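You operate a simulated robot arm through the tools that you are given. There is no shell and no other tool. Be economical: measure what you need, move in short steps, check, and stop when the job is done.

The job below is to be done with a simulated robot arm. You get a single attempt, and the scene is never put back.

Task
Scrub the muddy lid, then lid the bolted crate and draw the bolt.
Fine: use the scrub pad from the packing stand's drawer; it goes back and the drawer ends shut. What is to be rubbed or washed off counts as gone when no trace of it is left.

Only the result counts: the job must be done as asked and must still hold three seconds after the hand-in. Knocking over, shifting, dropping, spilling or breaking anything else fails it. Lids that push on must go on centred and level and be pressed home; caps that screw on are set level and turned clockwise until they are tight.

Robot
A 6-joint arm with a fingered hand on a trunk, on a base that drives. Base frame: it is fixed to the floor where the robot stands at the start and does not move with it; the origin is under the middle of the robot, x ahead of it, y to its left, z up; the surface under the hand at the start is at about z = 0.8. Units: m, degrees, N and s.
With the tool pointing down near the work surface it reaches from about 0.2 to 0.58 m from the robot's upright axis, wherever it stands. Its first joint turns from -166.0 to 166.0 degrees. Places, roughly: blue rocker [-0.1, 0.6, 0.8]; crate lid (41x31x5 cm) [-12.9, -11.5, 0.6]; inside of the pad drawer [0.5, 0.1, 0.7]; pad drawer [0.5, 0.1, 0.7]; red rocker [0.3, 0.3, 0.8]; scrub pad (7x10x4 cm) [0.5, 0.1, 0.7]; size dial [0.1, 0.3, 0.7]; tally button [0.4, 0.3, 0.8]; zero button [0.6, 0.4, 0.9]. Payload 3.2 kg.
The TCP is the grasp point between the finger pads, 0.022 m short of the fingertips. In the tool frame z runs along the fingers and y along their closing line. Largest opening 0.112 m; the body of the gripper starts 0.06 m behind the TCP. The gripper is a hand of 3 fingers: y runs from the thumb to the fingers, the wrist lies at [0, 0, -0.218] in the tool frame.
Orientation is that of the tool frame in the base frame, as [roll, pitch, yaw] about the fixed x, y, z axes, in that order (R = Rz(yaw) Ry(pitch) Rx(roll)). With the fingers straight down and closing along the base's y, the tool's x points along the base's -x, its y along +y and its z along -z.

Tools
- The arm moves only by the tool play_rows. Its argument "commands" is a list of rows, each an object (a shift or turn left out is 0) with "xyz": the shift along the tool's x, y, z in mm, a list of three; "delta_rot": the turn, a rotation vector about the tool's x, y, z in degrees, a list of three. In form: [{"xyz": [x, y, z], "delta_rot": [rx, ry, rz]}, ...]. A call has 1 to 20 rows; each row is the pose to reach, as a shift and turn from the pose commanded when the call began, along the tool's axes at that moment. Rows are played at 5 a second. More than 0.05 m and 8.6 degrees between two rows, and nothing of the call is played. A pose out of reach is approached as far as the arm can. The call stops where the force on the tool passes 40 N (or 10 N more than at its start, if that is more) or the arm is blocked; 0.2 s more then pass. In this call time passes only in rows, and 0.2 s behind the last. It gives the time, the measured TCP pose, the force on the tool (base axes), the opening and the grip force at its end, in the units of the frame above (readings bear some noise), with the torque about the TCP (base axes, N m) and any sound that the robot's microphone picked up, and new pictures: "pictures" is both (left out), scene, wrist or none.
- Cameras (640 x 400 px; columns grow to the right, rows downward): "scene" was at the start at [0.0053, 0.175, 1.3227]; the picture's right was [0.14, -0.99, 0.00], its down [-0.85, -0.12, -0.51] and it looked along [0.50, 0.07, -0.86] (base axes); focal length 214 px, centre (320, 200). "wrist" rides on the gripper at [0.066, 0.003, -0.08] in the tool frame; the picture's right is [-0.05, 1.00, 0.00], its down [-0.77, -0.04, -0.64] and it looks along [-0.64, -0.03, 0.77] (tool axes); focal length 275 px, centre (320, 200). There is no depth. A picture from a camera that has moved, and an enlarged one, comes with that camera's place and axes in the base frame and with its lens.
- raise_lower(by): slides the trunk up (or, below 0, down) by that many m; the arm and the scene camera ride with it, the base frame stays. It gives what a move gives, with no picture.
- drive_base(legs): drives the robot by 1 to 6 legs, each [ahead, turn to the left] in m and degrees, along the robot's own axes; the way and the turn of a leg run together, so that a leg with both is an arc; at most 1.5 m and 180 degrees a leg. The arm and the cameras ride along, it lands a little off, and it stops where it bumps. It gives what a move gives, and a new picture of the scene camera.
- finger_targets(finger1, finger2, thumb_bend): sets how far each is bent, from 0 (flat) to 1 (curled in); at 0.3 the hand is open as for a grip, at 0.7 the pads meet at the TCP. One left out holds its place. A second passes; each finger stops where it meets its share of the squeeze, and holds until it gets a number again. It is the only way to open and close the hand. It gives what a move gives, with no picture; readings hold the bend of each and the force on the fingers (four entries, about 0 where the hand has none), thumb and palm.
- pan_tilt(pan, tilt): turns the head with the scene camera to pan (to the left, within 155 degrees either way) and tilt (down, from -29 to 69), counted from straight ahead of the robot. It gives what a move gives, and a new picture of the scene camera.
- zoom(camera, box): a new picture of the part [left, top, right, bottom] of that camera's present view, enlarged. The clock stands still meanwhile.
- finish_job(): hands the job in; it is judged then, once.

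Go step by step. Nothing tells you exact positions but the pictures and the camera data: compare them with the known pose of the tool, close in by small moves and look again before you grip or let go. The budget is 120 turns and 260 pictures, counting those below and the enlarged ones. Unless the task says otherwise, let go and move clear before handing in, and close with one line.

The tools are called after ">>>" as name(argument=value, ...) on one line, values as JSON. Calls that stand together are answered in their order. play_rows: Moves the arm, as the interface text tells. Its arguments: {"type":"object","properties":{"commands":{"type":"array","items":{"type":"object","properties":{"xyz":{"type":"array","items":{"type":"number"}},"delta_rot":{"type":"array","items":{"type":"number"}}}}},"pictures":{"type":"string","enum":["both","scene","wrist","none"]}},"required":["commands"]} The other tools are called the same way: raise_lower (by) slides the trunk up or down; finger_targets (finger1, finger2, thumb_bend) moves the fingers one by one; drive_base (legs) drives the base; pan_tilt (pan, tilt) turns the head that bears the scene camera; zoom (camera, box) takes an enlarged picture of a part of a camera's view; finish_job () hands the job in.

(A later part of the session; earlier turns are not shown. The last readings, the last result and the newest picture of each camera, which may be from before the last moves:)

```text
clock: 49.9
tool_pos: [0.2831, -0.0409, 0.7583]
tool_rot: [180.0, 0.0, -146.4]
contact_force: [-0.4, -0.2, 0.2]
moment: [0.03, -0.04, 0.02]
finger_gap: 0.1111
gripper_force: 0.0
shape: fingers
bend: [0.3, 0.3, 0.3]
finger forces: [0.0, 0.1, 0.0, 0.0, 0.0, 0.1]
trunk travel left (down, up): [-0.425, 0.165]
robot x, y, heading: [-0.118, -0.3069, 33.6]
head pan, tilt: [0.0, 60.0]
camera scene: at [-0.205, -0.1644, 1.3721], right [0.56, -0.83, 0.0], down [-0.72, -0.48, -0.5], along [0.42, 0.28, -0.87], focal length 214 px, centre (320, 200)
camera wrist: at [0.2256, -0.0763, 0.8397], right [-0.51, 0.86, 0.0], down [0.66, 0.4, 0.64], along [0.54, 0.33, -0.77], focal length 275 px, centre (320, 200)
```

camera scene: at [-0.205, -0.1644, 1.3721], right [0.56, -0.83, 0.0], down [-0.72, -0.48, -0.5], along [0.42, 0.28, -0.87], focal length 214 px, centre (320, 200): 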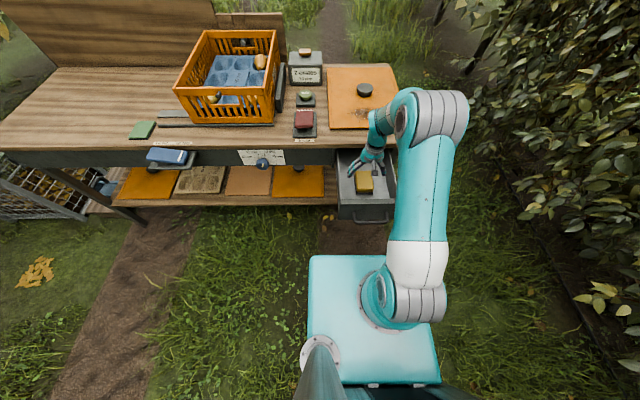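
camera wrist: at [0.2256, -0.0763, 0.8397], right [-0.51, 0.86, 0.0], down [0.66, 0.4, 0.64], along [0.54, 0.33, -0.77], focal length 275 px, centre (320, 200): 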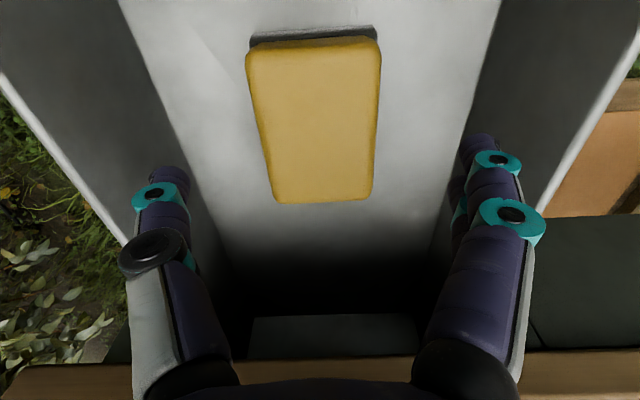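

The pad is nearly centred under the hand, top at about z 0.69. I'll descend to z 0.683 and close.

>>> play_rows(commands=[{"xyz": [4, -3, 30]}, {"xyz": [4, -3, 60]}, {"xyz": [4, -3, 75]}], pictures="wrist")

>>> finger_targets(finger1=0.55, finger2=0.55, thumb_bend=0.55)

>>> zoom(camera="wrist", box=[0, 0, 640, 400])

```text
clock: 50.7
tool_pos: [0.2806, -0.0447, 0.6876]
tool_rot: [179.9, 0.2, -146.4]
contact_force: [-0.1, -0.3, 11.6]
moment: [0.03, 0.03, 0.0]
finger_gap: 0.1126
gripper_force: 6.1
shape: fingers
bend: [0.3, 0.3, 0.3]
finger forces: [3.3, 3.2, 0.1, 0.1, 5.2, 0.1]
trunk travel left (down, up): [-0.425, 0.165]
robot x, y, heading: [-0.1172, -0.3094, 33.7]
head pan, tilt: [0.0, 60.0]
camera wrist: at [0.2228, -0.0804, 0.7677], right [-0.51, 0.86, 0.0], down [0.66, 0.39, 0.64], along [0.55, 0.33, -0.77], focal length 275 px, centre (320, 200)
```

wrist: 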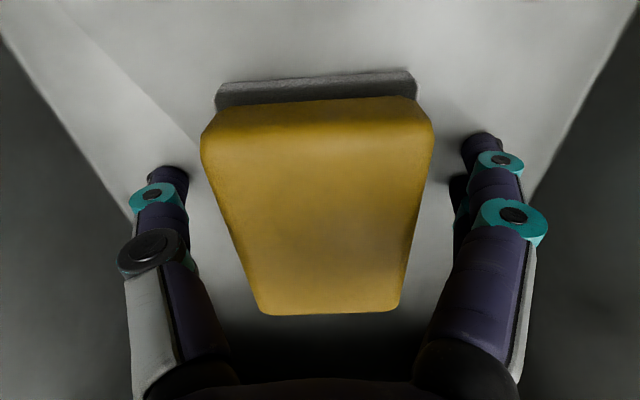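

```text
clock: 51.1
tool_pos: [0.2827, -0.0441, 0.6926]
tool_rot: [179.9, 1.0, -146.3]
contact_force: [0.4, 2.2, 49.8]
moment: [0.59, 0.54, -0.09]
finger_gap: 0.0732
gripper_force: 24.7
shape: fingers
bend: [0.46, 0.47, 0.51]
finger forces: [17.8, 15.5, 0.1, 0.0, 17.0, 0.1]
trunk travel left (down, up): [-0.425, 0.165]
robot x, y, heading: [-0.1169, -0.304, 33.7]
head pan, tilt: [0.0, 60.0]
stopped: the force on the tool passed its limit at 43 N (the readings are from after the stop); the commanded pose is now the measured one
```

```text
1.00 times, centred on (320, 200) of wrist (not enlarged: the box is as wide or as high as the picture)
camera zoom: at [0.2242, -0.079, 0.7728], right [-0.51, 0.86, 0.0], down [0.65, 0.39, 0.65], along [0.56, 0.34, -0.76], focal length 275 px, centre (320, 200)
```

zoom: 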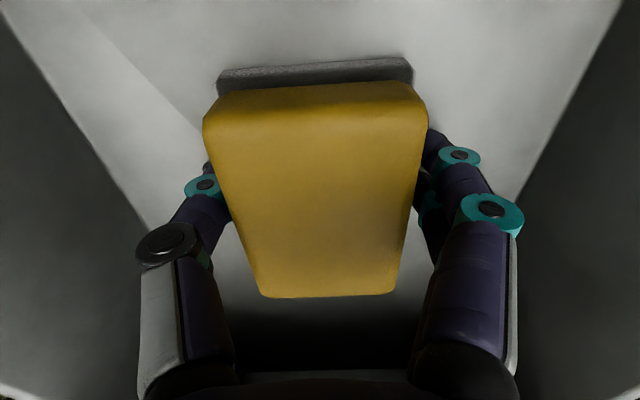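

The fingertips met the drawer floor (z ≈ 0.665). I'll ease open, lift about 10 mm, and grip again higher on the pad.

>>> finger_targets(finger1=0.4, finger2=0.4, thumb_bend=0.4)

>>> play_rows(commands=[{"xyz": [0, 0, -4], "delta_rot": [0, -0.5, 0]}, {"xyz": [0, 0, -8], "delta_rot": [0, -1, 0]}], pictures="wrist")

>>> finger_targets(finger1=0.6, finger2=0.6, thumb_bend=0.6)

```text
clock: 51.5
tool_pos: [0.2846, -0.0401, 0.6913]
tool_rot: [179.9, 1.3, -146.1]
contact_force: [1.4, 4.5, 27.7]
moment: [-0.34, -0.09, 0.13]
finger_gap: 0.0849
gripper_force: 13.8
shape: fingers
bend: [0.4, 0.4, 0.41]
finger forces: [9.1, 1.9, 0.1, 0.0, 17.3, 0.0]
trunk travel left (down, up): [-0.425, 0.165]
robot x, y, heading: [-0.1192, -0.3048, 34.0]
head pan, tilt: [0.0, 60.0]
stopped: the force on the tool passed its limit at 61 N (the readings are from after the stop); the commanded pose is now the measured one
```

```text
clock: 52.1
tool_pos: [0.2823, -0.0422, 0.6967]
tool_rot: [179.9, 1.7, -146.3]
contact_force: [0.1, -0.9, 0.5]
moment: [0.0, -0.02, 0.01]
finger_gap: 0.0839
gripper_force: 0.0
shape: fingers
bend: [0.4, 0.4, 0.4]
finger forces: [0.1, 0.0, 0.0, 0.0, 0.1, 0.1]
trunk travel left (down, up): [-0.425, 0.165]
robot x, y, heading: [-0.1162, -0.3019, 33.8]
head pan, tilt: [0.0, 60.0]
camera wrist: at [0.2235, -0.0785, 0.7758], right [-0.52, 0.86, 0.0], down [0.65, 0.39, 0.66], along [0.56, 0.34, -0.75], focal length 275 px, centre (320, 200)
```

wrist: 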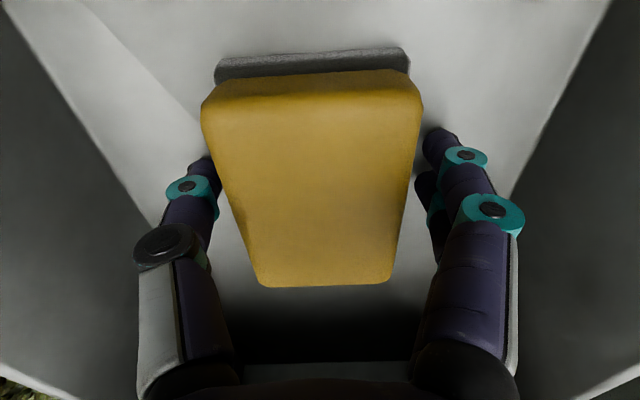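

```text
clock: 53.1
tool_pos: [0.2827, -0.041, 0.6965]
tool_rot: [179.9, 1.9, -146.3]
contact_force: [-0.6, -0.4, -0.5]
moment: [0.01, -0.02, -0.01]
finger_gap: 0.0625
gripper_force: 13.5
shape: fingers
bend: [0.49, 0.49, 0.52]
finger forces: [6.9, 7.0, 0.0, 0.0, 13.9, 0.0]
trunk travel left (down, up): [-0.425, 0.165]
robot x, y, heading: [-0.1151, -0.305, 33.8]
head pan, tilt: [0.0, 60.0]
```

Pad is held (13.5 N) with its grey scrub face down, about 31 mm below the TCP. Lifting it out and levelling the hand.

>>> play_rows(commands=[{"xyz": [0, 0, -40]}, {"xyz": [0, 0, -85]}, {"xyz": [0, 0, -130], "delta_rot": [0, 1, 0]}, {"xyz": [0, 0, -175], "delta_rot": [0, 1.9, 0]}, {"xyz": [0, 0, -215], "delta_rot": [0, 1.9, 0]}], pictures="both")

```text
clock: 54.3
tool_pos: [0.2769, -0.0453, 0.9152]
tool_rot: [179.9, -0.2, -146.2]
contact_force: [-1.7, 0.7, -0.3]
moment: [-0.01, -0.01, 0.02]
finger_gap: 0.0625
gripper_force: 13.6
shape: fingers
bend: [0.49, 0.49, 0.52]
finger forces: [6.8, 6.8, 0.1, 0.1, 13.8, 0.1]
trunk travel left (down, up): [-0.425, 0.165]
robot x, y, heading: [-0.1158, -0.3102, 33.6]
head pan, tilt: [0.0, 60.0]
camera scene: at [-0.2054, -0.1646, 1.372], right [0.56, -0.83, 0.0], down [-0.72, -0.48, -0.5], along [0.41, 0.28, -0.87], focal length 214 px, centre (320, 200)
camera wrist: at [0.2217, -0.0799, 0.9964], right [-0.52, 0.86, 0.0], down [0.66, 0.4, 0.63], along [0.54, 0.33, -0.77], focal length 275 px, centre (320, 200)
```

scene: 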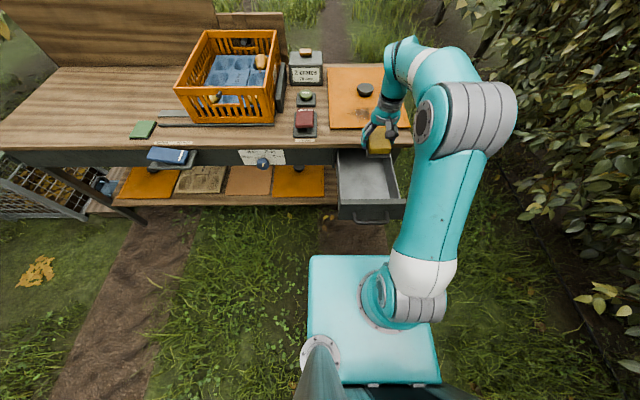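
wrist: 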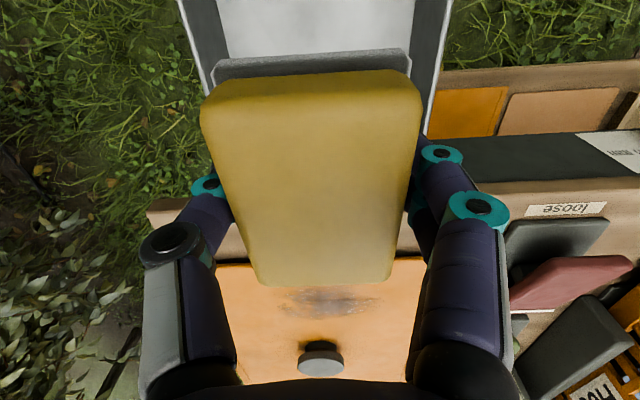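

The mud is about 12×9 cm centred near (0.48, 0.085). I'll drive 0.2 m forward, watching for any contact with the open drawer.

>>> drive_base(legs=[[0.2, 0]])

>>> zoom(camera="scene", box=[240, 80, 480, 260])

>>> zoom(camera="wrist", box=[0, 0, 640, 400])

```text
clock: 55.9
tool_pos: [0.4449, 0.0661, 0.9144]
tool_rot: [179.8, -0.2, -146.2]
contact_force: [-0.3, 0.7, -0.7]
moment: [0.03, 0.0, -0.02]
finger_gap: 0.0624
gripper_force: 14.4
shape: fingers
bend: [0.49, 0.49, 0.52]
finger forces: [6.8, 6.9, 0.0, 0.0, 13.7, 0.1]
trunk travel left (down, up): [-0.425, 0.165]
robot x, y, heading: [0.0465, -0.195, 33.8]
head pan, tilt: [0.0, 60.0]
camera scene: at [-0.0388, -0.0529, 1.372], right [0.56, -0.83, 0.0], down [-0.72, -0.48, -0.5], along [0.42, 0.28, -0.87], focal length 214 px, centre (320, 200)
```

scene: 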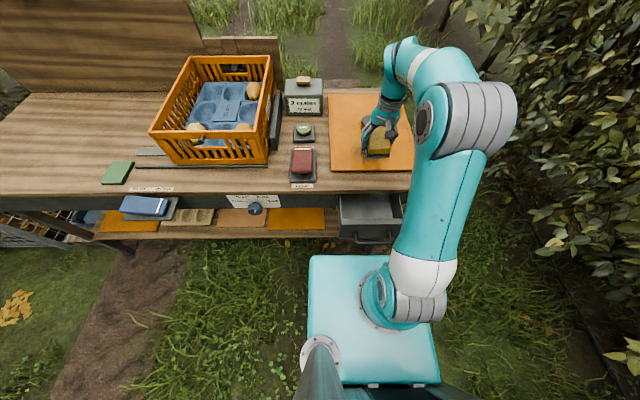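

```text
2.22 times, centred on (360, 170) of scene
camera zoom: at [-0.0388, -0.0529, 1.372], right [0.56, -0.83, 0.0], down [-0.72, -0.48, -0.5], along [0.42, 0.28, -0.87], focal length 477 px, centre (231, 267)
```

zoom: 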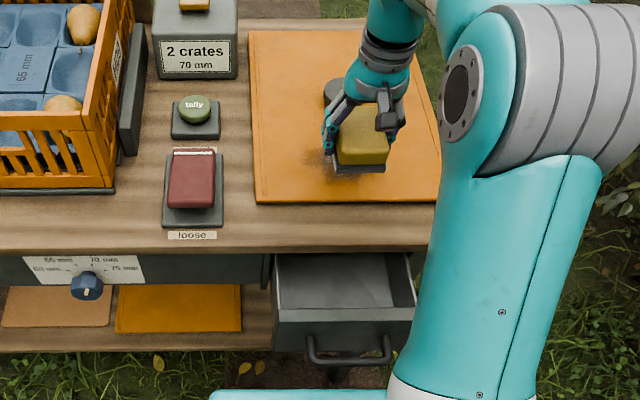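

```text
1.00 times, centred on (320, 200) of wrist (not enlarged: the box is as wide or as high as the picture)
camera zoom: at [0.3883, 0.0314, 0.9957], right [-0.52, 0.86, 0.0], down [0.66, 0.4, 0.63], along [0.54, 0.33, -0.77], focal length 275 px, centre (320, 200)
```

zoom: 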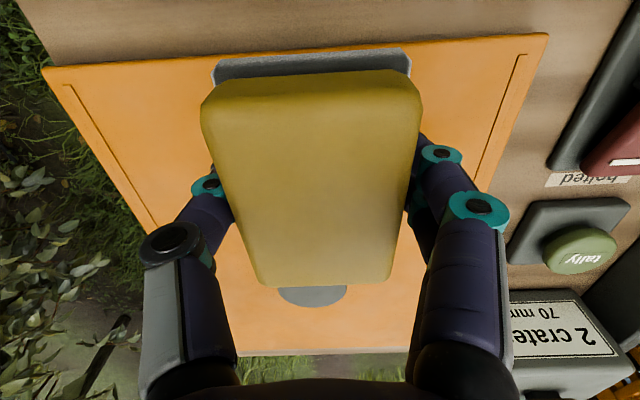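

The pad hangs over the lid, just short of the mud. I'll move over the mud centre and lower until I feel contact.

>>> play_rows(commands=[{"xyz": [-20, -2, 20]}, {"xyz": [-39, -4, 45]}, {"xyz": [-39, -4, 55]}, {"xyz": [-39, -4, 60]}], pictures="both")

```text
clock: 56.9
tool_pos: [0.4797, 0.0866, 0.8536]
tool_rot: [179.8, -0.1, -146.3]
contact_force: [0.0, 0.8, -2.1]
moment: [-0.03, 0.0, -0.01]
finger_gap: 0.0626
gripper_force: 12.7
shape: fingers
bend: [0.49, 0.49, 0.52]
finger forces: [6.9, 6.9, 0.0, 0.1, 13.8, 0.0]
trunk travel left (down, up): [-0.425, 0.165]
robot x, y, heading: [0.0516, -0.1898, 33.8]
head pan, tilt: [0.0, 60.0]
camera scene: at [-0.0391, -0.0531, 1.372], right [0.56, -0.83, 0.0], down [-0.72, -0.48, -0.5], along [0.42, 0.28, -0.87], focal length 214 px, centre (320, 200)
camera wrist: at [0.423, 0.0506, 0.9352], right [-0.52, 0.86, 0.0], down [0.66, 0.4, 0.63], along [0.54, 0.33, -0.77], focal length 275 px, centre (320, 200)
```

scene: 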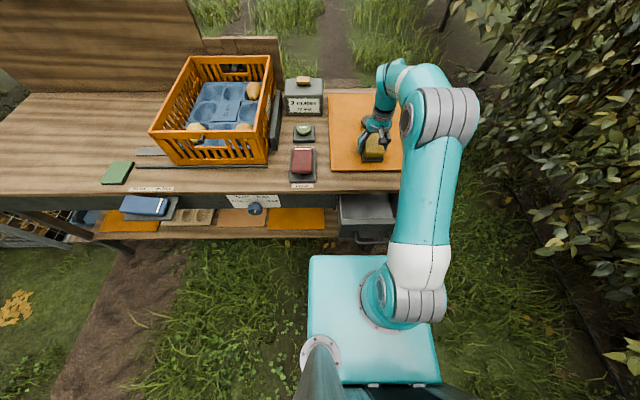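
wrist: 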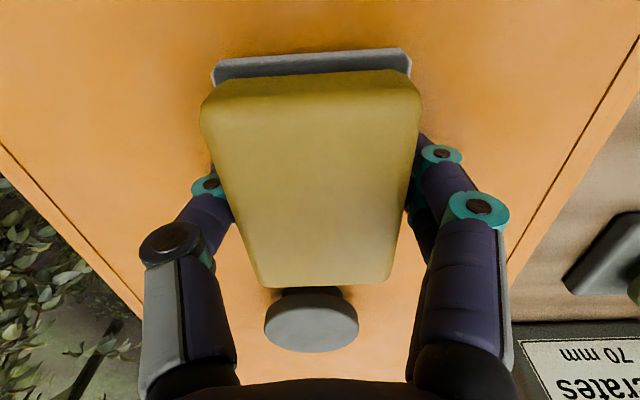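

No contact yet at TCP z 0.854. Lowering in fine steps.

>>> play_rows(commands=[{"xyz": [0, 0, 3]}, {"xyz": [0, 0, 6]}, {"xyz": [0, 0, 9]}, {"xyz": [0, 0, 12]}], pictures="none")

```text
clock: 57.9
tool_pos: [0.4796, 0.0836, 0.8425]
tool_rot: [180.0, 0.2, -146.3]
contact_force: [-0.2, 1.4, 16.9]
moment: [0.09, 0.04, 0.0]
finger_gap: 0.0623
gripper_force: 14.9
shape: fingers
bend: [0.5, 0.5, 0.53]
finger forces: [7.4, 7.9, 0.1, 0.0, 13.9, 0.1]
trunk travel left (down, up): [-0.425, 0.165]
robot x, y, heading: [0.0473, -0.194, 33.5]
head pan, tilt: [0.0, 60.0]
```

Contact at z 0.8425 with about 17 N. I'll ease off slightly and scrub in strokes over the whole patch.

>>> play_rows(commands=[{"xyz": [0, -20, -1]}, {"xyz": [0, -42, -1]}, {"xyz": [0, -20, -1]}, {"xyz": [0, 5, -1]}, {"xyz": [0, 30, -1]}, {"xyz": [0, 45, -1]}, {"xyz": [28, 42, -1]}, {"xyz": [28, 20, -1]}, {"xyz": [28, -5, -1]}, {"xyz": [28, -30, -1]}, {"xyz": [28, -45, -1]}, {"xyz": [0, -45, -1]}, {"xyz": [-30, -45, -1]}, {"xyz": [-30, -20, -1]}, {"xyz": [-30, 5, -1]}, {"xyz": [-30, 30, -1]}, {"xyz": [-30, 45, -1]}, {"xyz": [-10, 25, -1]}, {"xyz": [0, 0, -1]}, {"xyz": [35, 0, -40]}], pictures="both")

```text
refused: row 20 steps farther than a row can; nothing moved
```

>>> play_rows(commands=[{"xyz": [0, -20, -1]}, {"xyz": [0, -42, -1]}, {"xyz": [0, -20, -1]}, {"xyz": [0, 5, -1]}, {"xyz": [0, 30, -1]}, {"xyz": [0, 45, -1]}, {"xyz": [28, 42, -1]}, {"xyz": [28, 20, -1]}, {"xyz": [28, -5, -1]}, {"xyz": [28, -30, -1]}, {"xyz": [28, -45, -1]}, {"xyz": [0, -45, -1]}, {"xyz": [-30, -45, -1]}, {"xyz": [-30, -20, -1]}, {"xyz": [-30, 5, -1]}, {"xyz": [-30, 30, -1]}, {"xyz": [-30, 45, -1]}, {"xyz": [-10, 25, -1]}, {"xyz": [0, 0, -1]}, {"xyz": [15, 0, -40]}], pictures="both")

>>> play_rows(commands=[{"xyz": [45, 0, -15]}, {"xyz": [90, 0, -30]}, {"xyz": [120, 0, -40]}], pictures="both")

```text
clock: 62.1
tool_pos: [0.4659, 0.0743, 0.8808]
tool_rot: [179.9, -0.2, -146.3]
contact_force: [0.0, -0.4, -0.5]
moment: [0.02, 0.0, 0.01]
finger_gap: 0.0625
gripper_force: 14.1
shape: fingers
bend: [0.51, 0.51, 0.53]
finger forces: [6.8, 7.1, 0.1, 0.1, 14.0, 0.0]
trunk travel left (down, up): [-0.425, 0.165]
robot x, y, heading: [0.0488, -0.1939, 34.1]
head pan, tilt: [0.0, 60.0]
camera scene: at [-0.0393, -0.0532, 1.3718], right [0.56, -0.83, 0.0], down [-0.72, -0.48, -0.5], along [0.42, 0.28, -0.87], focal length 214 px, centre (320, 200)
camera wrist: at [0.4093, 0.0399, 0.9622], right [-0.52, 0.86, 0.0], down [0.66, 0.4, 0.63], along [0.54, 0.33, -0.77], focal length 275 px, centre (320, 200)
```

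scene: 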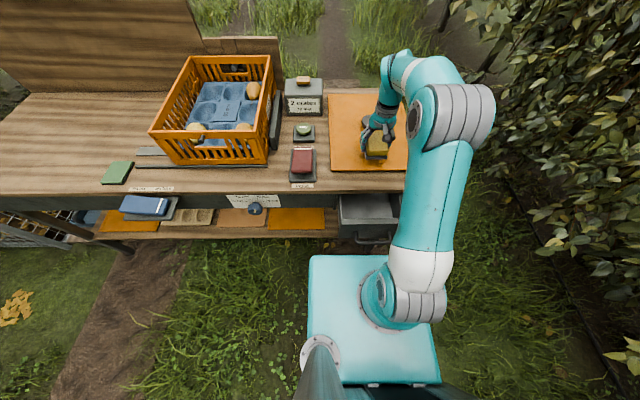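
wrist: 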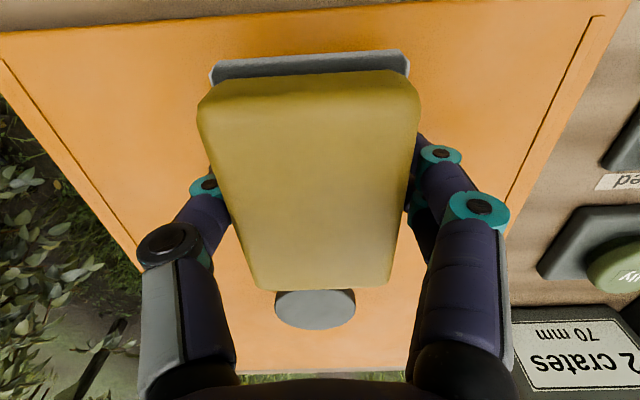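

```text
clock: 62.9
tool_pos: [0.3666, 0.0092, 0.9218]
tool_rot: [179.9, -0.1, -146.4]
contact_force: [-0.4, -0.4, 0.1]
moment: [0.02, -0.02, -0.03]
finger_gap: 0.0625
gripper_force: 13.4
shape: fingers
bend: [0.51, 0.51, 0.53]
finger forces: [6.9, 7.0, 0.0, 0.0, 13.9, 0.1]
trunk travel left (down, up): [-0.425, 0.165]
robot x, y, heading: [0.0474, -0.1971, 33.6]
head pan, tilt: [0.0, 60.0]
camera scene: at [-0.0393, -0.0532, 1.372], right [0.56, -0.83, 0.0], down [-0.72, -0.48, -0.5], along [0.42, 0.28, -0.87], focal length 214 px, centre (320, 200)
camera wrist: at [0.309, -0.0266, 1.0037], right [-0.52, 0.86, 0.0], down [0.66, 0.4, 0.63], along [0.54, 0.33, -0.77], focal length 275 px, centre (320, 200)
```

scene: 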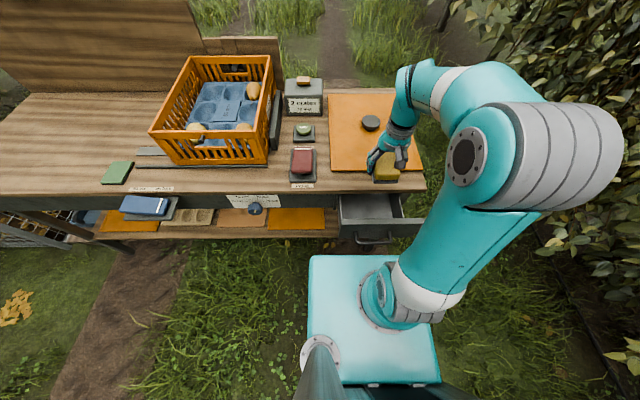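
wrist: 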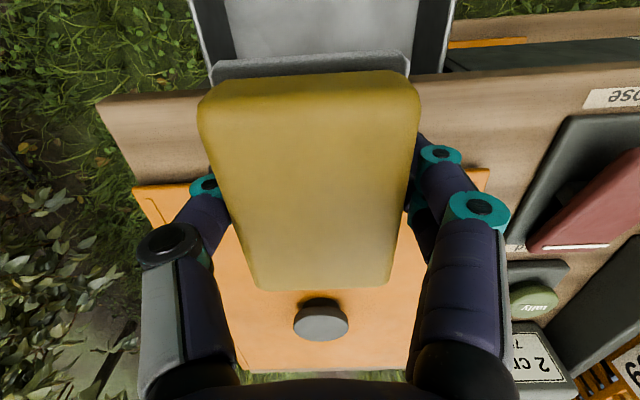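

Now I'll check the scrubbed area closely from the scene camera and move the hand further clear to the side of the view.

>>> zoom(camera="scene", box=[320, 85, 430, 190])

>>> play_rows(commands=[{"xyz": [30, 0, -10]}, {"xyz": [70, 0, -10]}, {"xyz": [95, 0, -10]}], pictures="both")

>>> zoom(camera="scene", box=[320, 85, 430, 190])

```text
3.81 times, centred on (375, 138) of scene
camera zoom: at [-0.0393, -0.0532, 1.372], right [0.56, -0.83, 0.0], down [-0.72, -0.48, -0.5], along [0.42, 0.28, -0.87], focal length 817 px, centre (110, 438)
```

zoom: 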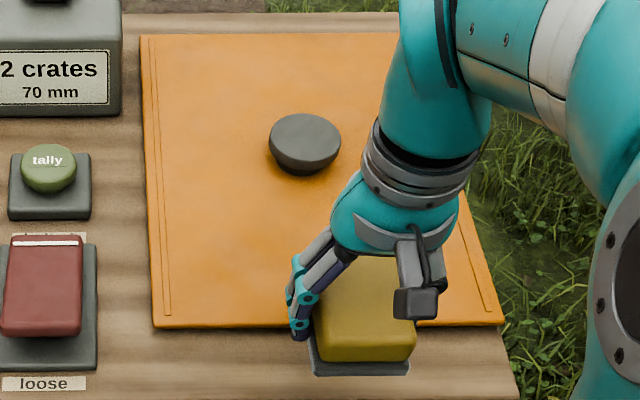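

```text
clock: 63.7
tool_pos: [0.2888, -0.0442, 0.932]
tool_rot: [179.9, 0.0, -146.4]
contact_force: [-0.4, 0.0, 0.5]
moment: [-0.04, 0.0, -0.02]
finger_gap: 0.0626
gripper_force: 14.2
shape: fingers
bend: [0.51, 0.51, 0.53]
finger forces: [6.8, 7.0, 0.0, 0.0, 13.9, 0.0]
trunk travel left (down, up): [-0.425, 0.165]
robot x, y, heading: [0.0449, -0.1972, 34.1]
head pan, tilt: [0.0, 60.0]
camera scene: at [-0.0393, -0.0532, 1.372], right [0.56, -0.83, 0.0], down [-0.72, -0.48, -0.5], along [0.42, 0.28, -0.87], focal length 214 px, centre (320, 200)
camera wrist: at [0.2314, -0.079, 1.0142], right [-0.52, 0.86, 0.0], down [0.66, 0.4, 0.63], along [0.54, 0.33, -0.77], focal length 275 px, centre (320, 200)
```

scene: 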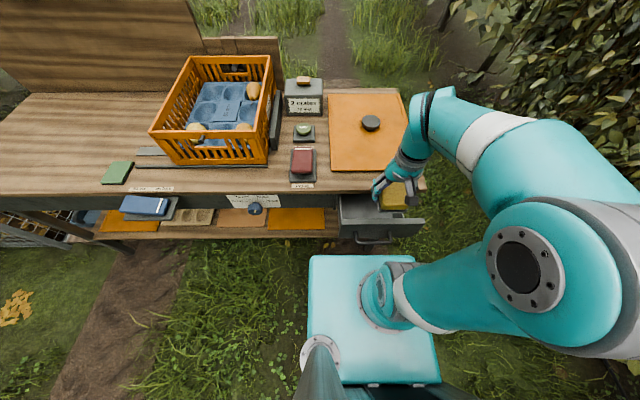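
wrist: 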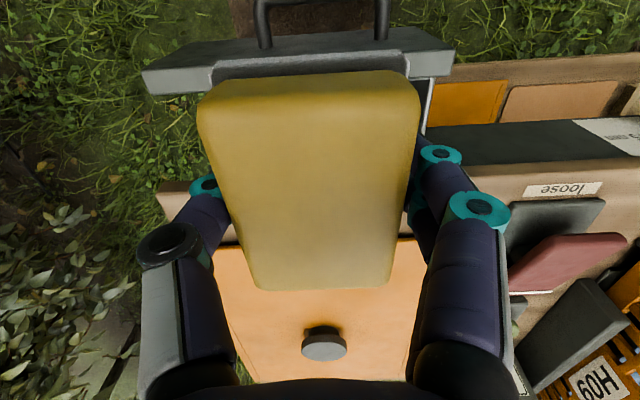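

```text
3.81 times, centred on (375, 138) of scene
camera zoom: at [-0.0393, -0.0532, 1.372], right [0.56, -0.83, 0.0], down [-0.72, -0.48, -0.5], along [0.42, 0.28, -0.87], focal length 817 px, centre (110, 438)
```

zoom: 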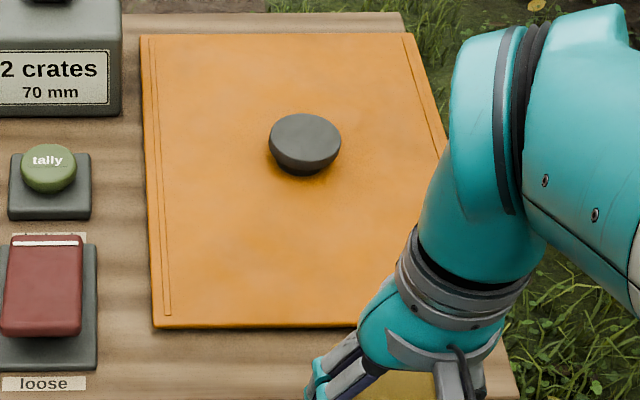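

The visible area is clean. I'll back off 0.2 m (toward the pad-return position) so the arm stops hiding the lid's right part, and check the rest.

>>> drive_base(legs=[[-0.2, 0]])

>>> zoom(camera="scene", box=[310, 55, 420, 140])

>>> zoom(camera="wrist", box=[0, 0, 640, 400])

```text
clock: 65.3
tool_pos: [0.1223, -0.1557, 0.9326]
tool_rot: [179.9, -0.1, -146.0]
contact_force: [-0.5, 0.7, -0.6]
moment: [0.01, 0.02, 0.04]
finger_gap: 0.0626
gripper_force: 13.7
shape: fingers
bend: [0.51, 0.51, 0.53]
finger forces: [6.9, 7.0, 0.0, 0.0, 13.9, 0.0]
trunk travel left (down, up): [-0.425, 0.165]
robot x, y, heading: [-0.116, -0.3076, 34.2]
head pan, tilt: [0.0, 60.0]
camera scene: at [-0.2062, -0.1656, 1.372], right [0.56, -0.83, 0.0], down [-0.72, -0.49, -0.5], along [0.41, 0.28, -0.87], focal length 214 px, centre (320, 200)
```

scene: 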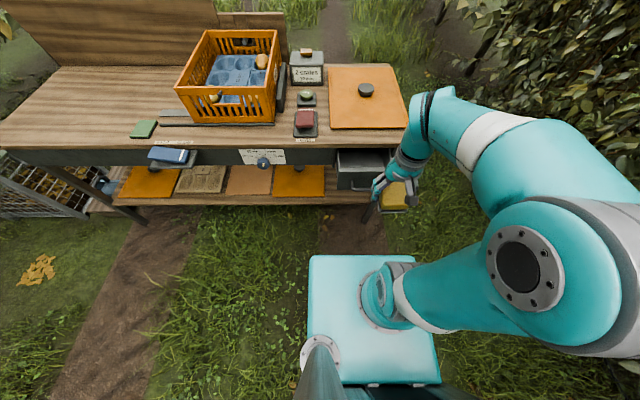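

```text
4.71 times, centred on (365, 98) of scene
camera zoom: at [-0.2062, -0.1656, 1.372], right [0.56, -0.83, 0.0], down [-0.72, -0.49, -0.5], along [0.41, 0.28, -0.87], focal length 1009 px, centre (108, 682)
```

zoom: 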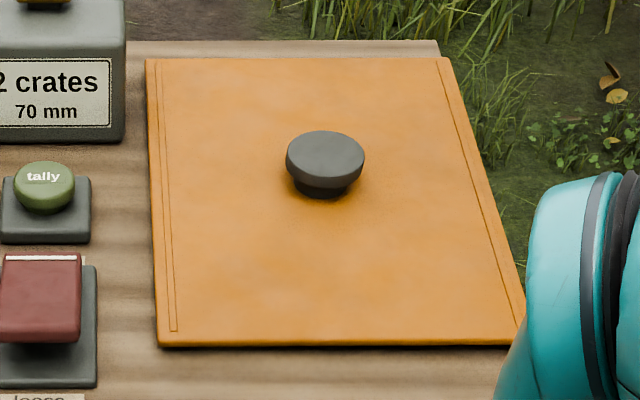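

```text
1.00 times, centred on (320, 200) of wrist (not enlarged: the box is as wide or as high as the picture)
camera zoom: at [0.0649, -0.1899, 1.0143], right [-0.52, 0.85, 0.0], down [0.66, 0.4, 0.63], along [0.54, 0.33, -0.77], focal length 275 px, centre (320, 200)
```

zoom: 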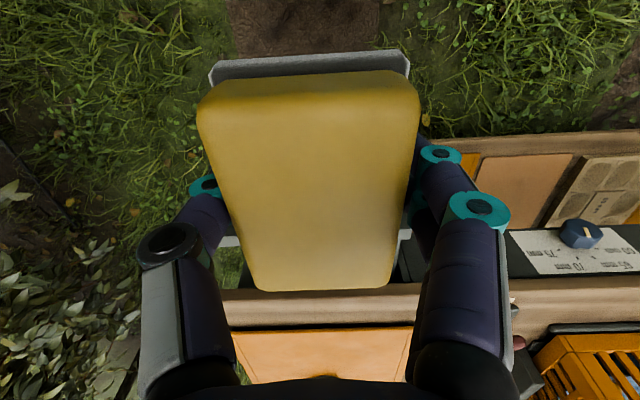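

The lid looks clean. The drawer, though, got pushed partly in during my forward drive; I'll look at how far open it still is.

>>> zoom(camera="scene", box=[310, 120, 430, 225])

>>> play_rows(commands=[{"xyz": [0, 40, -20]}, {"xyz": [0, 85, -40]}, {"xyz": [0, 130, -50]}, {"xyz": [0, 170, -50]}], pictures="both")

>>> zoom(camera="scene", box=[310, 120, 430, 225])

```text
3.81 times, centred on (370, 172) of scene
camera zoom: at [-0.2062, -0.1656, 1.372], right [0.56, -0.83, 0.0], down [-0.72, -0.49, -0.5], along [0.41, 0.28, -0.87], focal length 817 px, centre (130, 305)
```

zoom: 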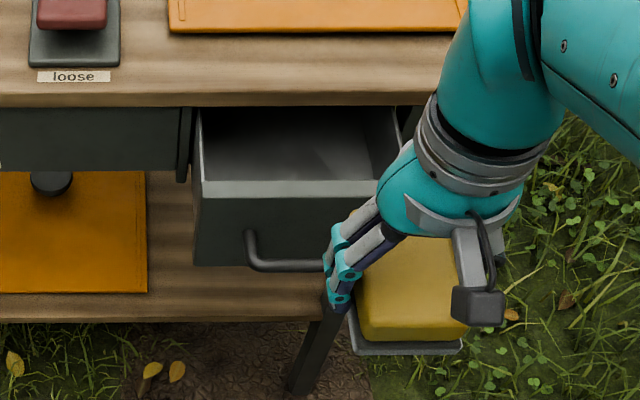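

```text
clock: 66.3
tool_pos: [0.0266, -0.0122, 0.985]
tool_rot: [180.0, -0.2, -146.1]
contact_force: [-0.3, 0.7, -0.1]
moment: [0.0, -0.01, -0.01]
finger_gap: 0.0627
gripper_force: 14.0
shape: fingers
bend: [0.51, 0.51, 0.53]
finger forces: [6.8, 7.0, 0.0, 0.0, 13.8, 0.0]
trunk travel left (down, up): [-0.425, 0.165]
robot x, y, heading: [-0.1144, -0.3061, 34.1]
head pan, tilt: [0.0, 60.0]
camera scene: at [-0.2061, -0.1651, 1.372], right [0.56, -0.83, 0.0], down [-0.72, -0.49, -0.5], along [0.41, 0.28, -0.87], focal length 214 px, centre (320, 200)
camera wrist: at [-0.0305, -0.047, 1.0663], right [-0.52, 0.85, 0.0], down [0.66, 0.4, 0.63], along [0.54, 0.33, -0.77], focal length 275 px, centre (320, 200)
```

scene: 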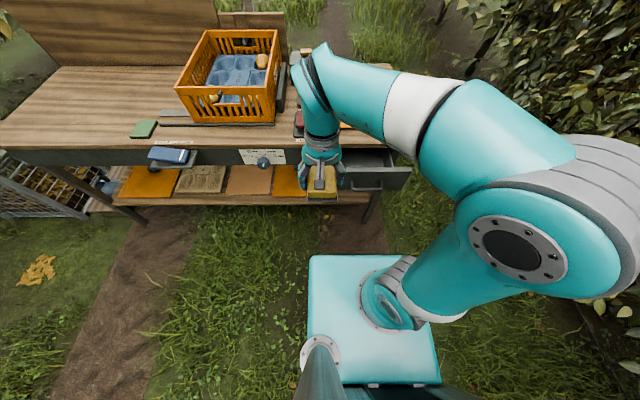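
wrist: 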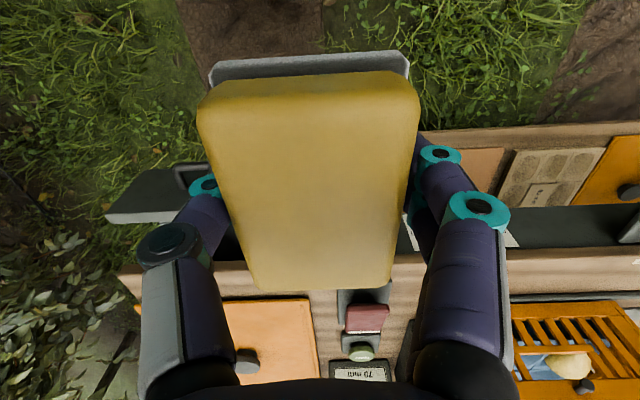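

```text
3.81 times, centred on (370, 172) of scene
camera zoom: at [-0.2061, -0.1651, 1.372], right [0.56, -0.83, 0.0], down [-0.72, -0.49, -0.5], along [0.41, 0.28, -0.87], focal length 817 px, centre (130, 305)
```

zoom: 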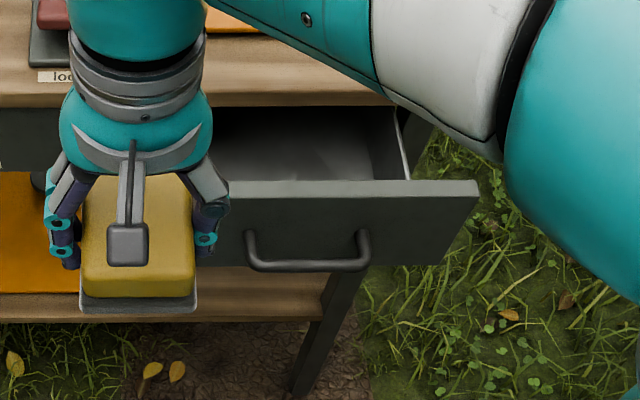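

The drawer is only about 11 cm open now, too little for the pad. I'll set the pad down on the free table strip in front of the lid, then open the drawer again. First I'll drive 0.1 m forward and come over the strip.

>>> drive_base(legs=[[0.1, 0]])

>>> play_rows(commands=[{"xyz": [-40, -15, 10]}, {"xyz": [-80, -30, 25]}, {"xyz": [-120, -45, 40]}, {"xyz": [-160, -60, 55]}, {"xyz": [-195, -75, 70]}, {"xyz": [-205, -75, 110]}, {"xyz": [-205, -75, 125]}], pictures="both")

>>> zoom(camera="scene", box=[260, 80, 440, 220])

```text
clock: 67.4
tool_pos: [0.1128, 0.0449, 0.9843]
tool_rot: [179.9, 0.0, -146.1]
contact_force: [0.0, 0.3, -0.1]
moment: [-0.02, 0.02, 0.04]
finger_gap: 0.0626
gripper_force: 14.6
shape: fingers
bend: [0.51, 0.51, 0.53]
finger forces: [6.9, 7.0, 0.0, 0.0, 14.0, 0.0]
trunk travel left (down, up): [-0.425, 0.165]
robot x, y, heading: [-0.0319, -0.2523, 33.8]
head pan, tilt: [0.0, 60.0]
camera scene: at [-0.1198, -0.1071, 1.372], right [0.56, -0.83, 0.0], down [-0.72, -0.49, -0.5], along [0.41, 0.28, -0.87], focal length 214 px, centre (320, 200)
```

scene: 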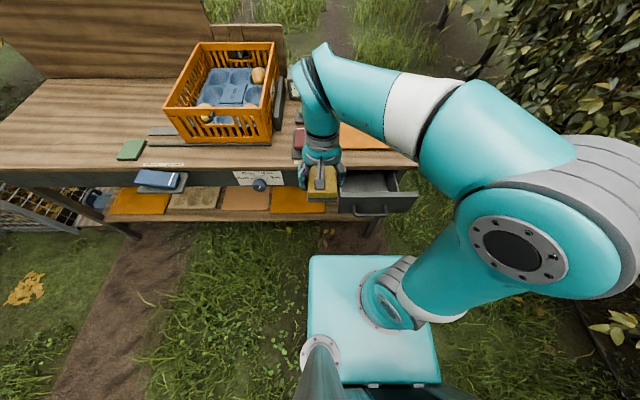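

```text
clock: 69.0
tool_pos: [0.3252, 0.0975, 0.857]
tool_rot: [180.0, -0.1, -146.1]
contact_force: [1.4, 0.3, -0.6]
moment: [0.0, 0.02, -0.02]
finger_gap: 0.0621
gripper_force: 13.8
shape: fingers
bend: [0.51, 0.51, 0.53]
finger forces: [6.8, 6.9, 0.0, 0.0, 13.8, 0.0]
trunk travel left (down, up): [-0.425, 0.165]
robot x, y, heading: [-0.0298, -0.2498, 34.1]
head pan, tilt: [0.0, 60.0]
camera scene: at [-0.1201, -0.1072, 1.372], right [0.56, -0.83, 0.0], down [-0.72, -0.49, -0.5], along [0.41, 0.28, -0.87], focal length 214 px, centre (320, 200)
camera wrist: at [0.2687, 0.0637, 0.9391], right [-0.52, 0.85, 0.0], down [0.66, 0.4, 0.63], along [0.54, 0.33, -0.77], focal length 275 px, centre (320, 200)
```

scene: 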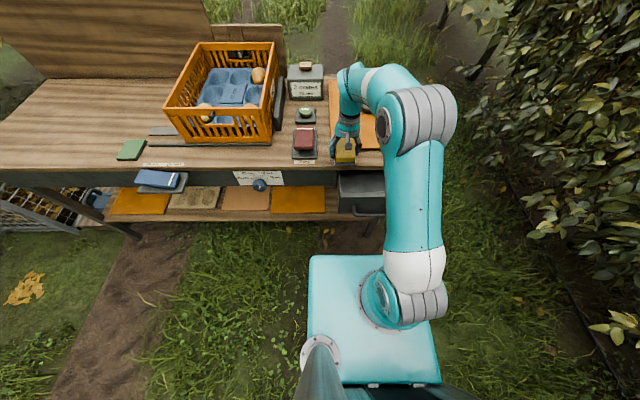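
wrist: 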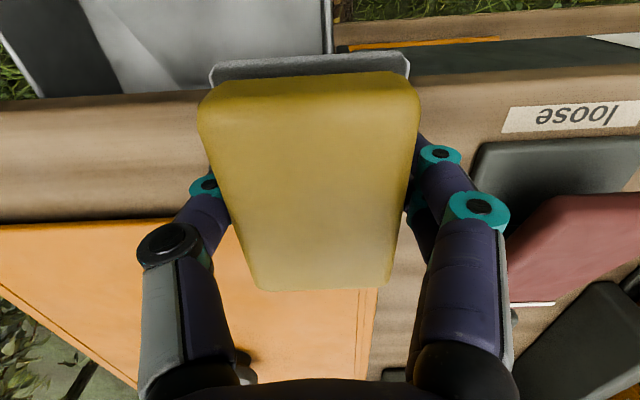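

```text
2.86 times, centred on (350, 150) of scene
camera zoom: at [-0.1201, -0.1072, 1.372], right [0.56, -0.83, 0.0], down [-0.72, -0.49, -0.5], along [0.41, 0.28, -0.87], focal length 613 px, centre (234, 343)
```

zoom: 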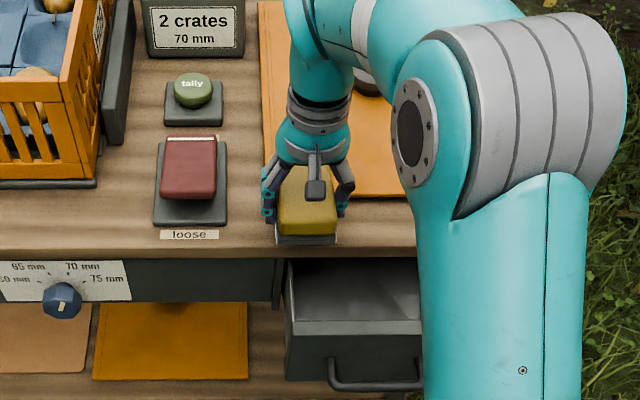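

The pad will sit with its far end just short of the lid's edge. I'll lower it to the table in fine steps.

>>> play_rows(commands=[{"xyz": [4, 0, 12]}, {"xyz": [4, 0, 20]}, {"xyz": [4, 0, 24]}, {"xyz": [4, 0, 27]}, {"xyz": [4, 0, 30]}], pictures="wrist")

```text
clock: 70.2
tool_pos: [0.3217, 0.0948, 0.8284]
tool_rot: [179.9, -0.2, -146.1]
contact_force: [-0.2, 0.3, 0.1]
moment: [-0.02, -0.02, -0.02]
finger_gap: 0.0625
gripper_force: 13.6
shape: fingers
bend: [0.51, 0.51, 0.53]
finger forces: [6.7, 6.9, 0.1, 0.0, 13.7, 0.1]
trunk travel left (down, up): [-0.425, 0.165]
robot x, y, heading: [-0.0309, -0.2501, 34.0]
head pan, tilt: [0.0, 60.0]
camera wrist: at [0.2643, 0.0601, 0.9101], right [-0.52, 0.85, 0.0], down [0.66, 0.4, 0.63], along [0.54, 0.33, -0.77], focal length 275 px, centre (320, 200)
```

wrist: 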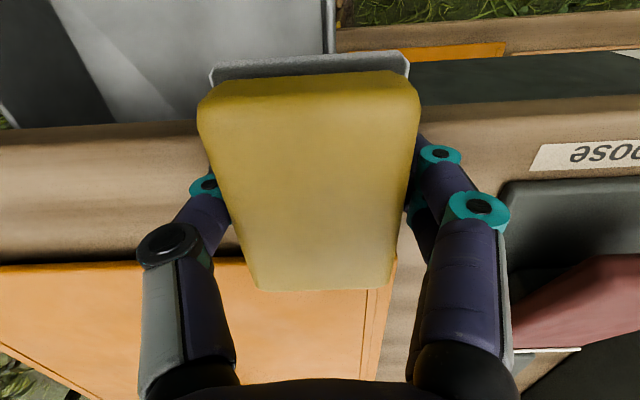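

>>> play_rows(commands=[{"xyz": [0, 0, 2]}, {"xyz": [0, 0, 4]}, {"xyz": [0, 0, 6]}], pictures="none")

```text
clock: 71.2
tool_pos: [0.3209, 0.0948, 0.827]
tool_rot: [179.8, 0.6, -146.0]
contact_force: [-2.2, -2.4, 20.6]
moment: [0.17, 0.29, 0.04]
finger_gap: 0.0625
gripper_force: 18.8
shape: fingers
bend: [0.53, 0.52, 0.53]
finger forces: [14.8, 8.2, 0.0, 0.0, 14.8, 0.0]
trunk travel left (down, up): [-0.425, 0.165]
robot x, y, heading: [-0.0297, -0.2433, 34.1]
head pan, tilt: [0.0, 60.0]
stopped in row 3: the force on the tool passed its limit at 41 N (the readings are from after the stop); the commanded pose is now the measured one
```

The pad is on the table. I'll ease up, release, and retreat straight up to check it.

>>> play_rows(commands=[{"xyz": [0, 0, -1.5]}], pictures="none")

>>> finger_targets(finger1=0.36, finger2=0.36, thumb_bend=0.36)

>>> play_rows(commands=[{"xyz": [0, 0, -20]}, {"xyz": [0, 0, -60]}, {"xyz": [10, 0, -100]}, {"xyz": [40, 0, -130]}, {"xyz": [70, 0, -140]}], pictures="both")

```text
clock: 71.6
tool_pos: [0.3221, 0.0959, 0.8272]
tool_rot: [179.7, 0.4, -146.1]
contact_force: [-0.4, -2.0, 14.8]
moment: [0.06, 0.1, -0.06]
finger_gap: 0.0626
gripper_force: 15.9
shape: fingers
bend: [0.53, 0.52, 0.53]
finger forces: [10.0, 7.7, 0.0, 0.0, 14.8, 0.0]
trunk travel left (down, up): [-0.425, 0.165]
robot x, y, heading: [-0.0355, -0.2482, 34.1]
head pan, tilt: [0.0, 60.0]
```

```text
clock: 72.6
tool_pos: [0.3214, 0.0965, 0.8266]
tool_rot: [179.8, 0.3, -146.1]
contact_force: [-0.8, 0.1, -0.2]
moment: [0.02, -0.01, -0.01]
finger_gap: 0.095
gripper_force: 0.0
shape: fingers
bend: [0.36, 0.36, 0.36]
finger forces: [0.0, 0.0, 0.0, 0.0, 0.0, 0.1]
trunk travel left (down, up): [-0.425, 0.165]
robot x, y, heading: [-0.0297, -0.2494, 34.2]
head pan, tilt: [0.0, 60.0]
```

```text
clock: 73.8
tool_pos: [0.2629, 0.0571, 0.9651]
tool_rot: [179.8, 0.3, -146.1]
contact_force: [0.2, -0.4, -1.1]
moment: [-0.04, 0.02, -0.03]
finger_gap: 0.0947
gripper_force: 0.1
shape: fingers
bend: [0.36, 0.36, 0.36]
finger forces: [0.1, 0.0, 0.1, 0.0, 0.0, 0.0]
trunk travel left (down, up): [-0.425, 0.165]
robot x, y, heading: [-0.0346, -0.2497, 34.1]
head pan, tilt: [0.0, 60.0]
camera scene: at [-0.1203, -0.1076, 1.372], right [0.56, -0.83, 0.0], down [-0.72, -0.49, -0.5], along [0.41, 0.28, -0.87], focal length 214 px, centre (320, 200)
camera wrist: at [0.2061, 0.0214, 1.0469], right [-0.52, 0.86, 0.0], down [0.66, 0.4, 0.64], along [0.54, 0.33, -0.77], focal length 275 px, centre (320, 200)
```

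scene: 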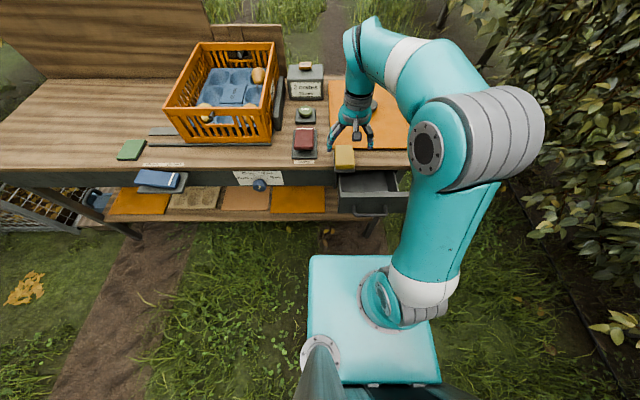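
wrist: 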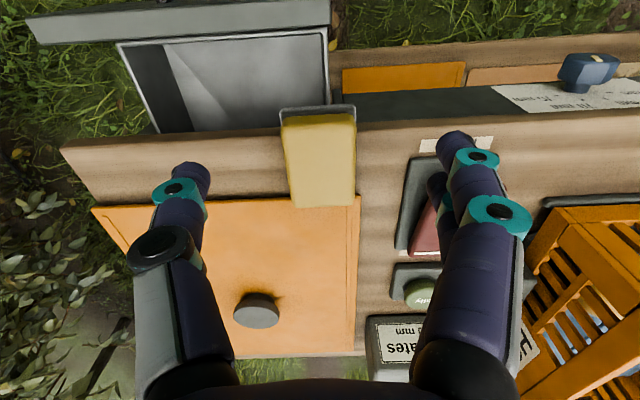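

The pad rests steadily at the table edge. Now a close look at the whole lid with the wrist camera.

>>> zoom(camera="wrist", box=[80, 170, 380, 360])

>>> zoom(camera="wrist", box=[380, 120, 540, 250])

```text
2.11 times, centred on (230, 265) of wrist
camera zoom: at [0.2061, 0.0214, 1.0469], right [-0.52, 0.86, 0.0], down [0.66, 0.4, 0.64], along [0.54, 0.33, -0.77], focal length 580 px, centre (510, 63)
```

zoom: 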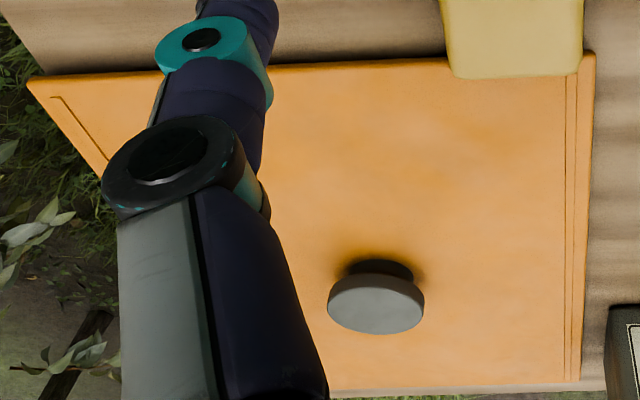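

```text
3.08 times, centred on (460, 185) of wrist
camera zoom: at [0.2061, 0.0214, 1.0469], right [-0.52, 0.86, 0.0], down [0.66, 0.4, 0.64], along [0.54, 0.33, -0.77], focal length 847 px, centre (-111, 246)
```

zoom: 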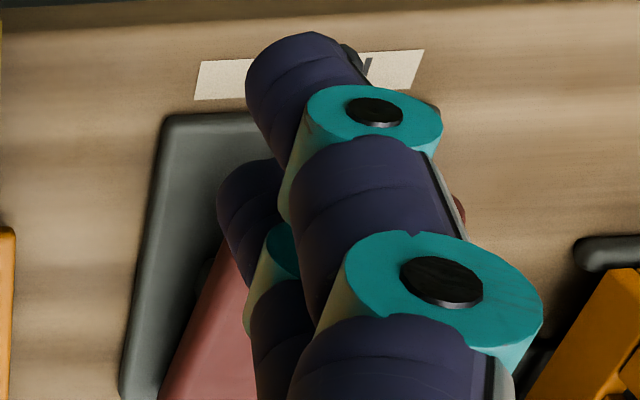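

The lid shows no mud. To open the drawer further, I'll put the closed fingers down behind its front panel (inner edge n≈0.223) and pull.

>>> finger_targets(finger1=0.68, finger2=0.68, thumb_bend=0.68)

>>> play_rows(commands=[{"xyz": [-2, -40, 0]}, {"xyz": [-4, -80, 20]}, {"xyz": [-4, -112, 50]}, {"xyz": [-4, -112, 95]}, {"xyz": [-4, -112, 130]}, {"xyz": [-4, -112, 160]}], pictures="both")

```text
clock: 74.8
tool_pos: [0.2641, 0.058, 0.9654]
tool_rot: [179.8, 0.3, -146.1]
contact_force: [-0.3, -0.3, -0.2]
moment: [0.0, 0.02, -0.01]
finger_gap: 0.0074
gripper_force: 0.1
shape: fingers
bend: [0.68, 0.68, 0.68]
finger forces: [0.0, 0.0, 0.0, 0.1, 0.0, 0.0]
trunk travel left (down, up): [-0.425, 0.165]
robot x, y, heading: [-0.0329, -0.2447, 34.1]
head pan, tilt: [0.0, 60.0]
```

```text
clock: 76.2
tool_pos: [0.3284, -0.0342, 0.8044]
tool_rot: [179.8, 0.3, -146.1]
contact_force: [0.7, 0.5, 0.7]
moment: [0.03, 0.02, 0.03]
finger_gap: 0.0071
gripper_force: 0.1
shape: fingers
bend: [0.68, 0.68, 0.68]
finger forces: [0.0, 0.1, 0.0, 0.0, 0.0, 0.0]
trunk travel left (down, up): [-0.425, 0.165]
robot x, y, heading: [-0.033, -0.2469, 34.1]
head pan, tilt: [0.0, 60.0]
camera scene: at [-0.12, -0.1074, 1.372], right [0.56, -0.83, 0.0], down [-0.72, -0.49, -0.5], along [0.41, 0.28, -0.87], focal length 214 px, centre (320, 200)
camera wrist: at [0.2716, -0.0702, 0.8855], right [-0.52, 0.85, 0.0], down [0.66, 0.4, 0.64], along [0.55, 0.33, -0.77], focal length 275 px, centre (320, 200)
```

scene: 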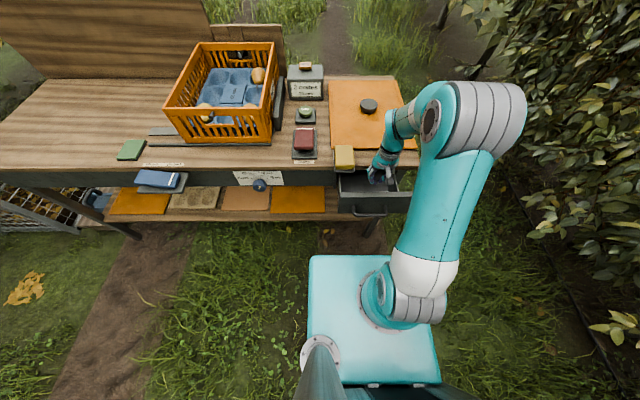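
wrist: 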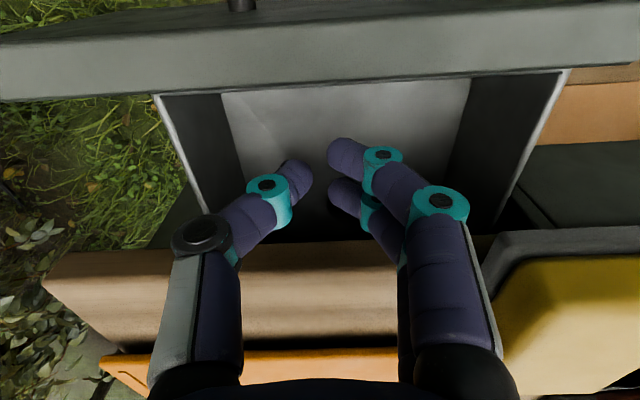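

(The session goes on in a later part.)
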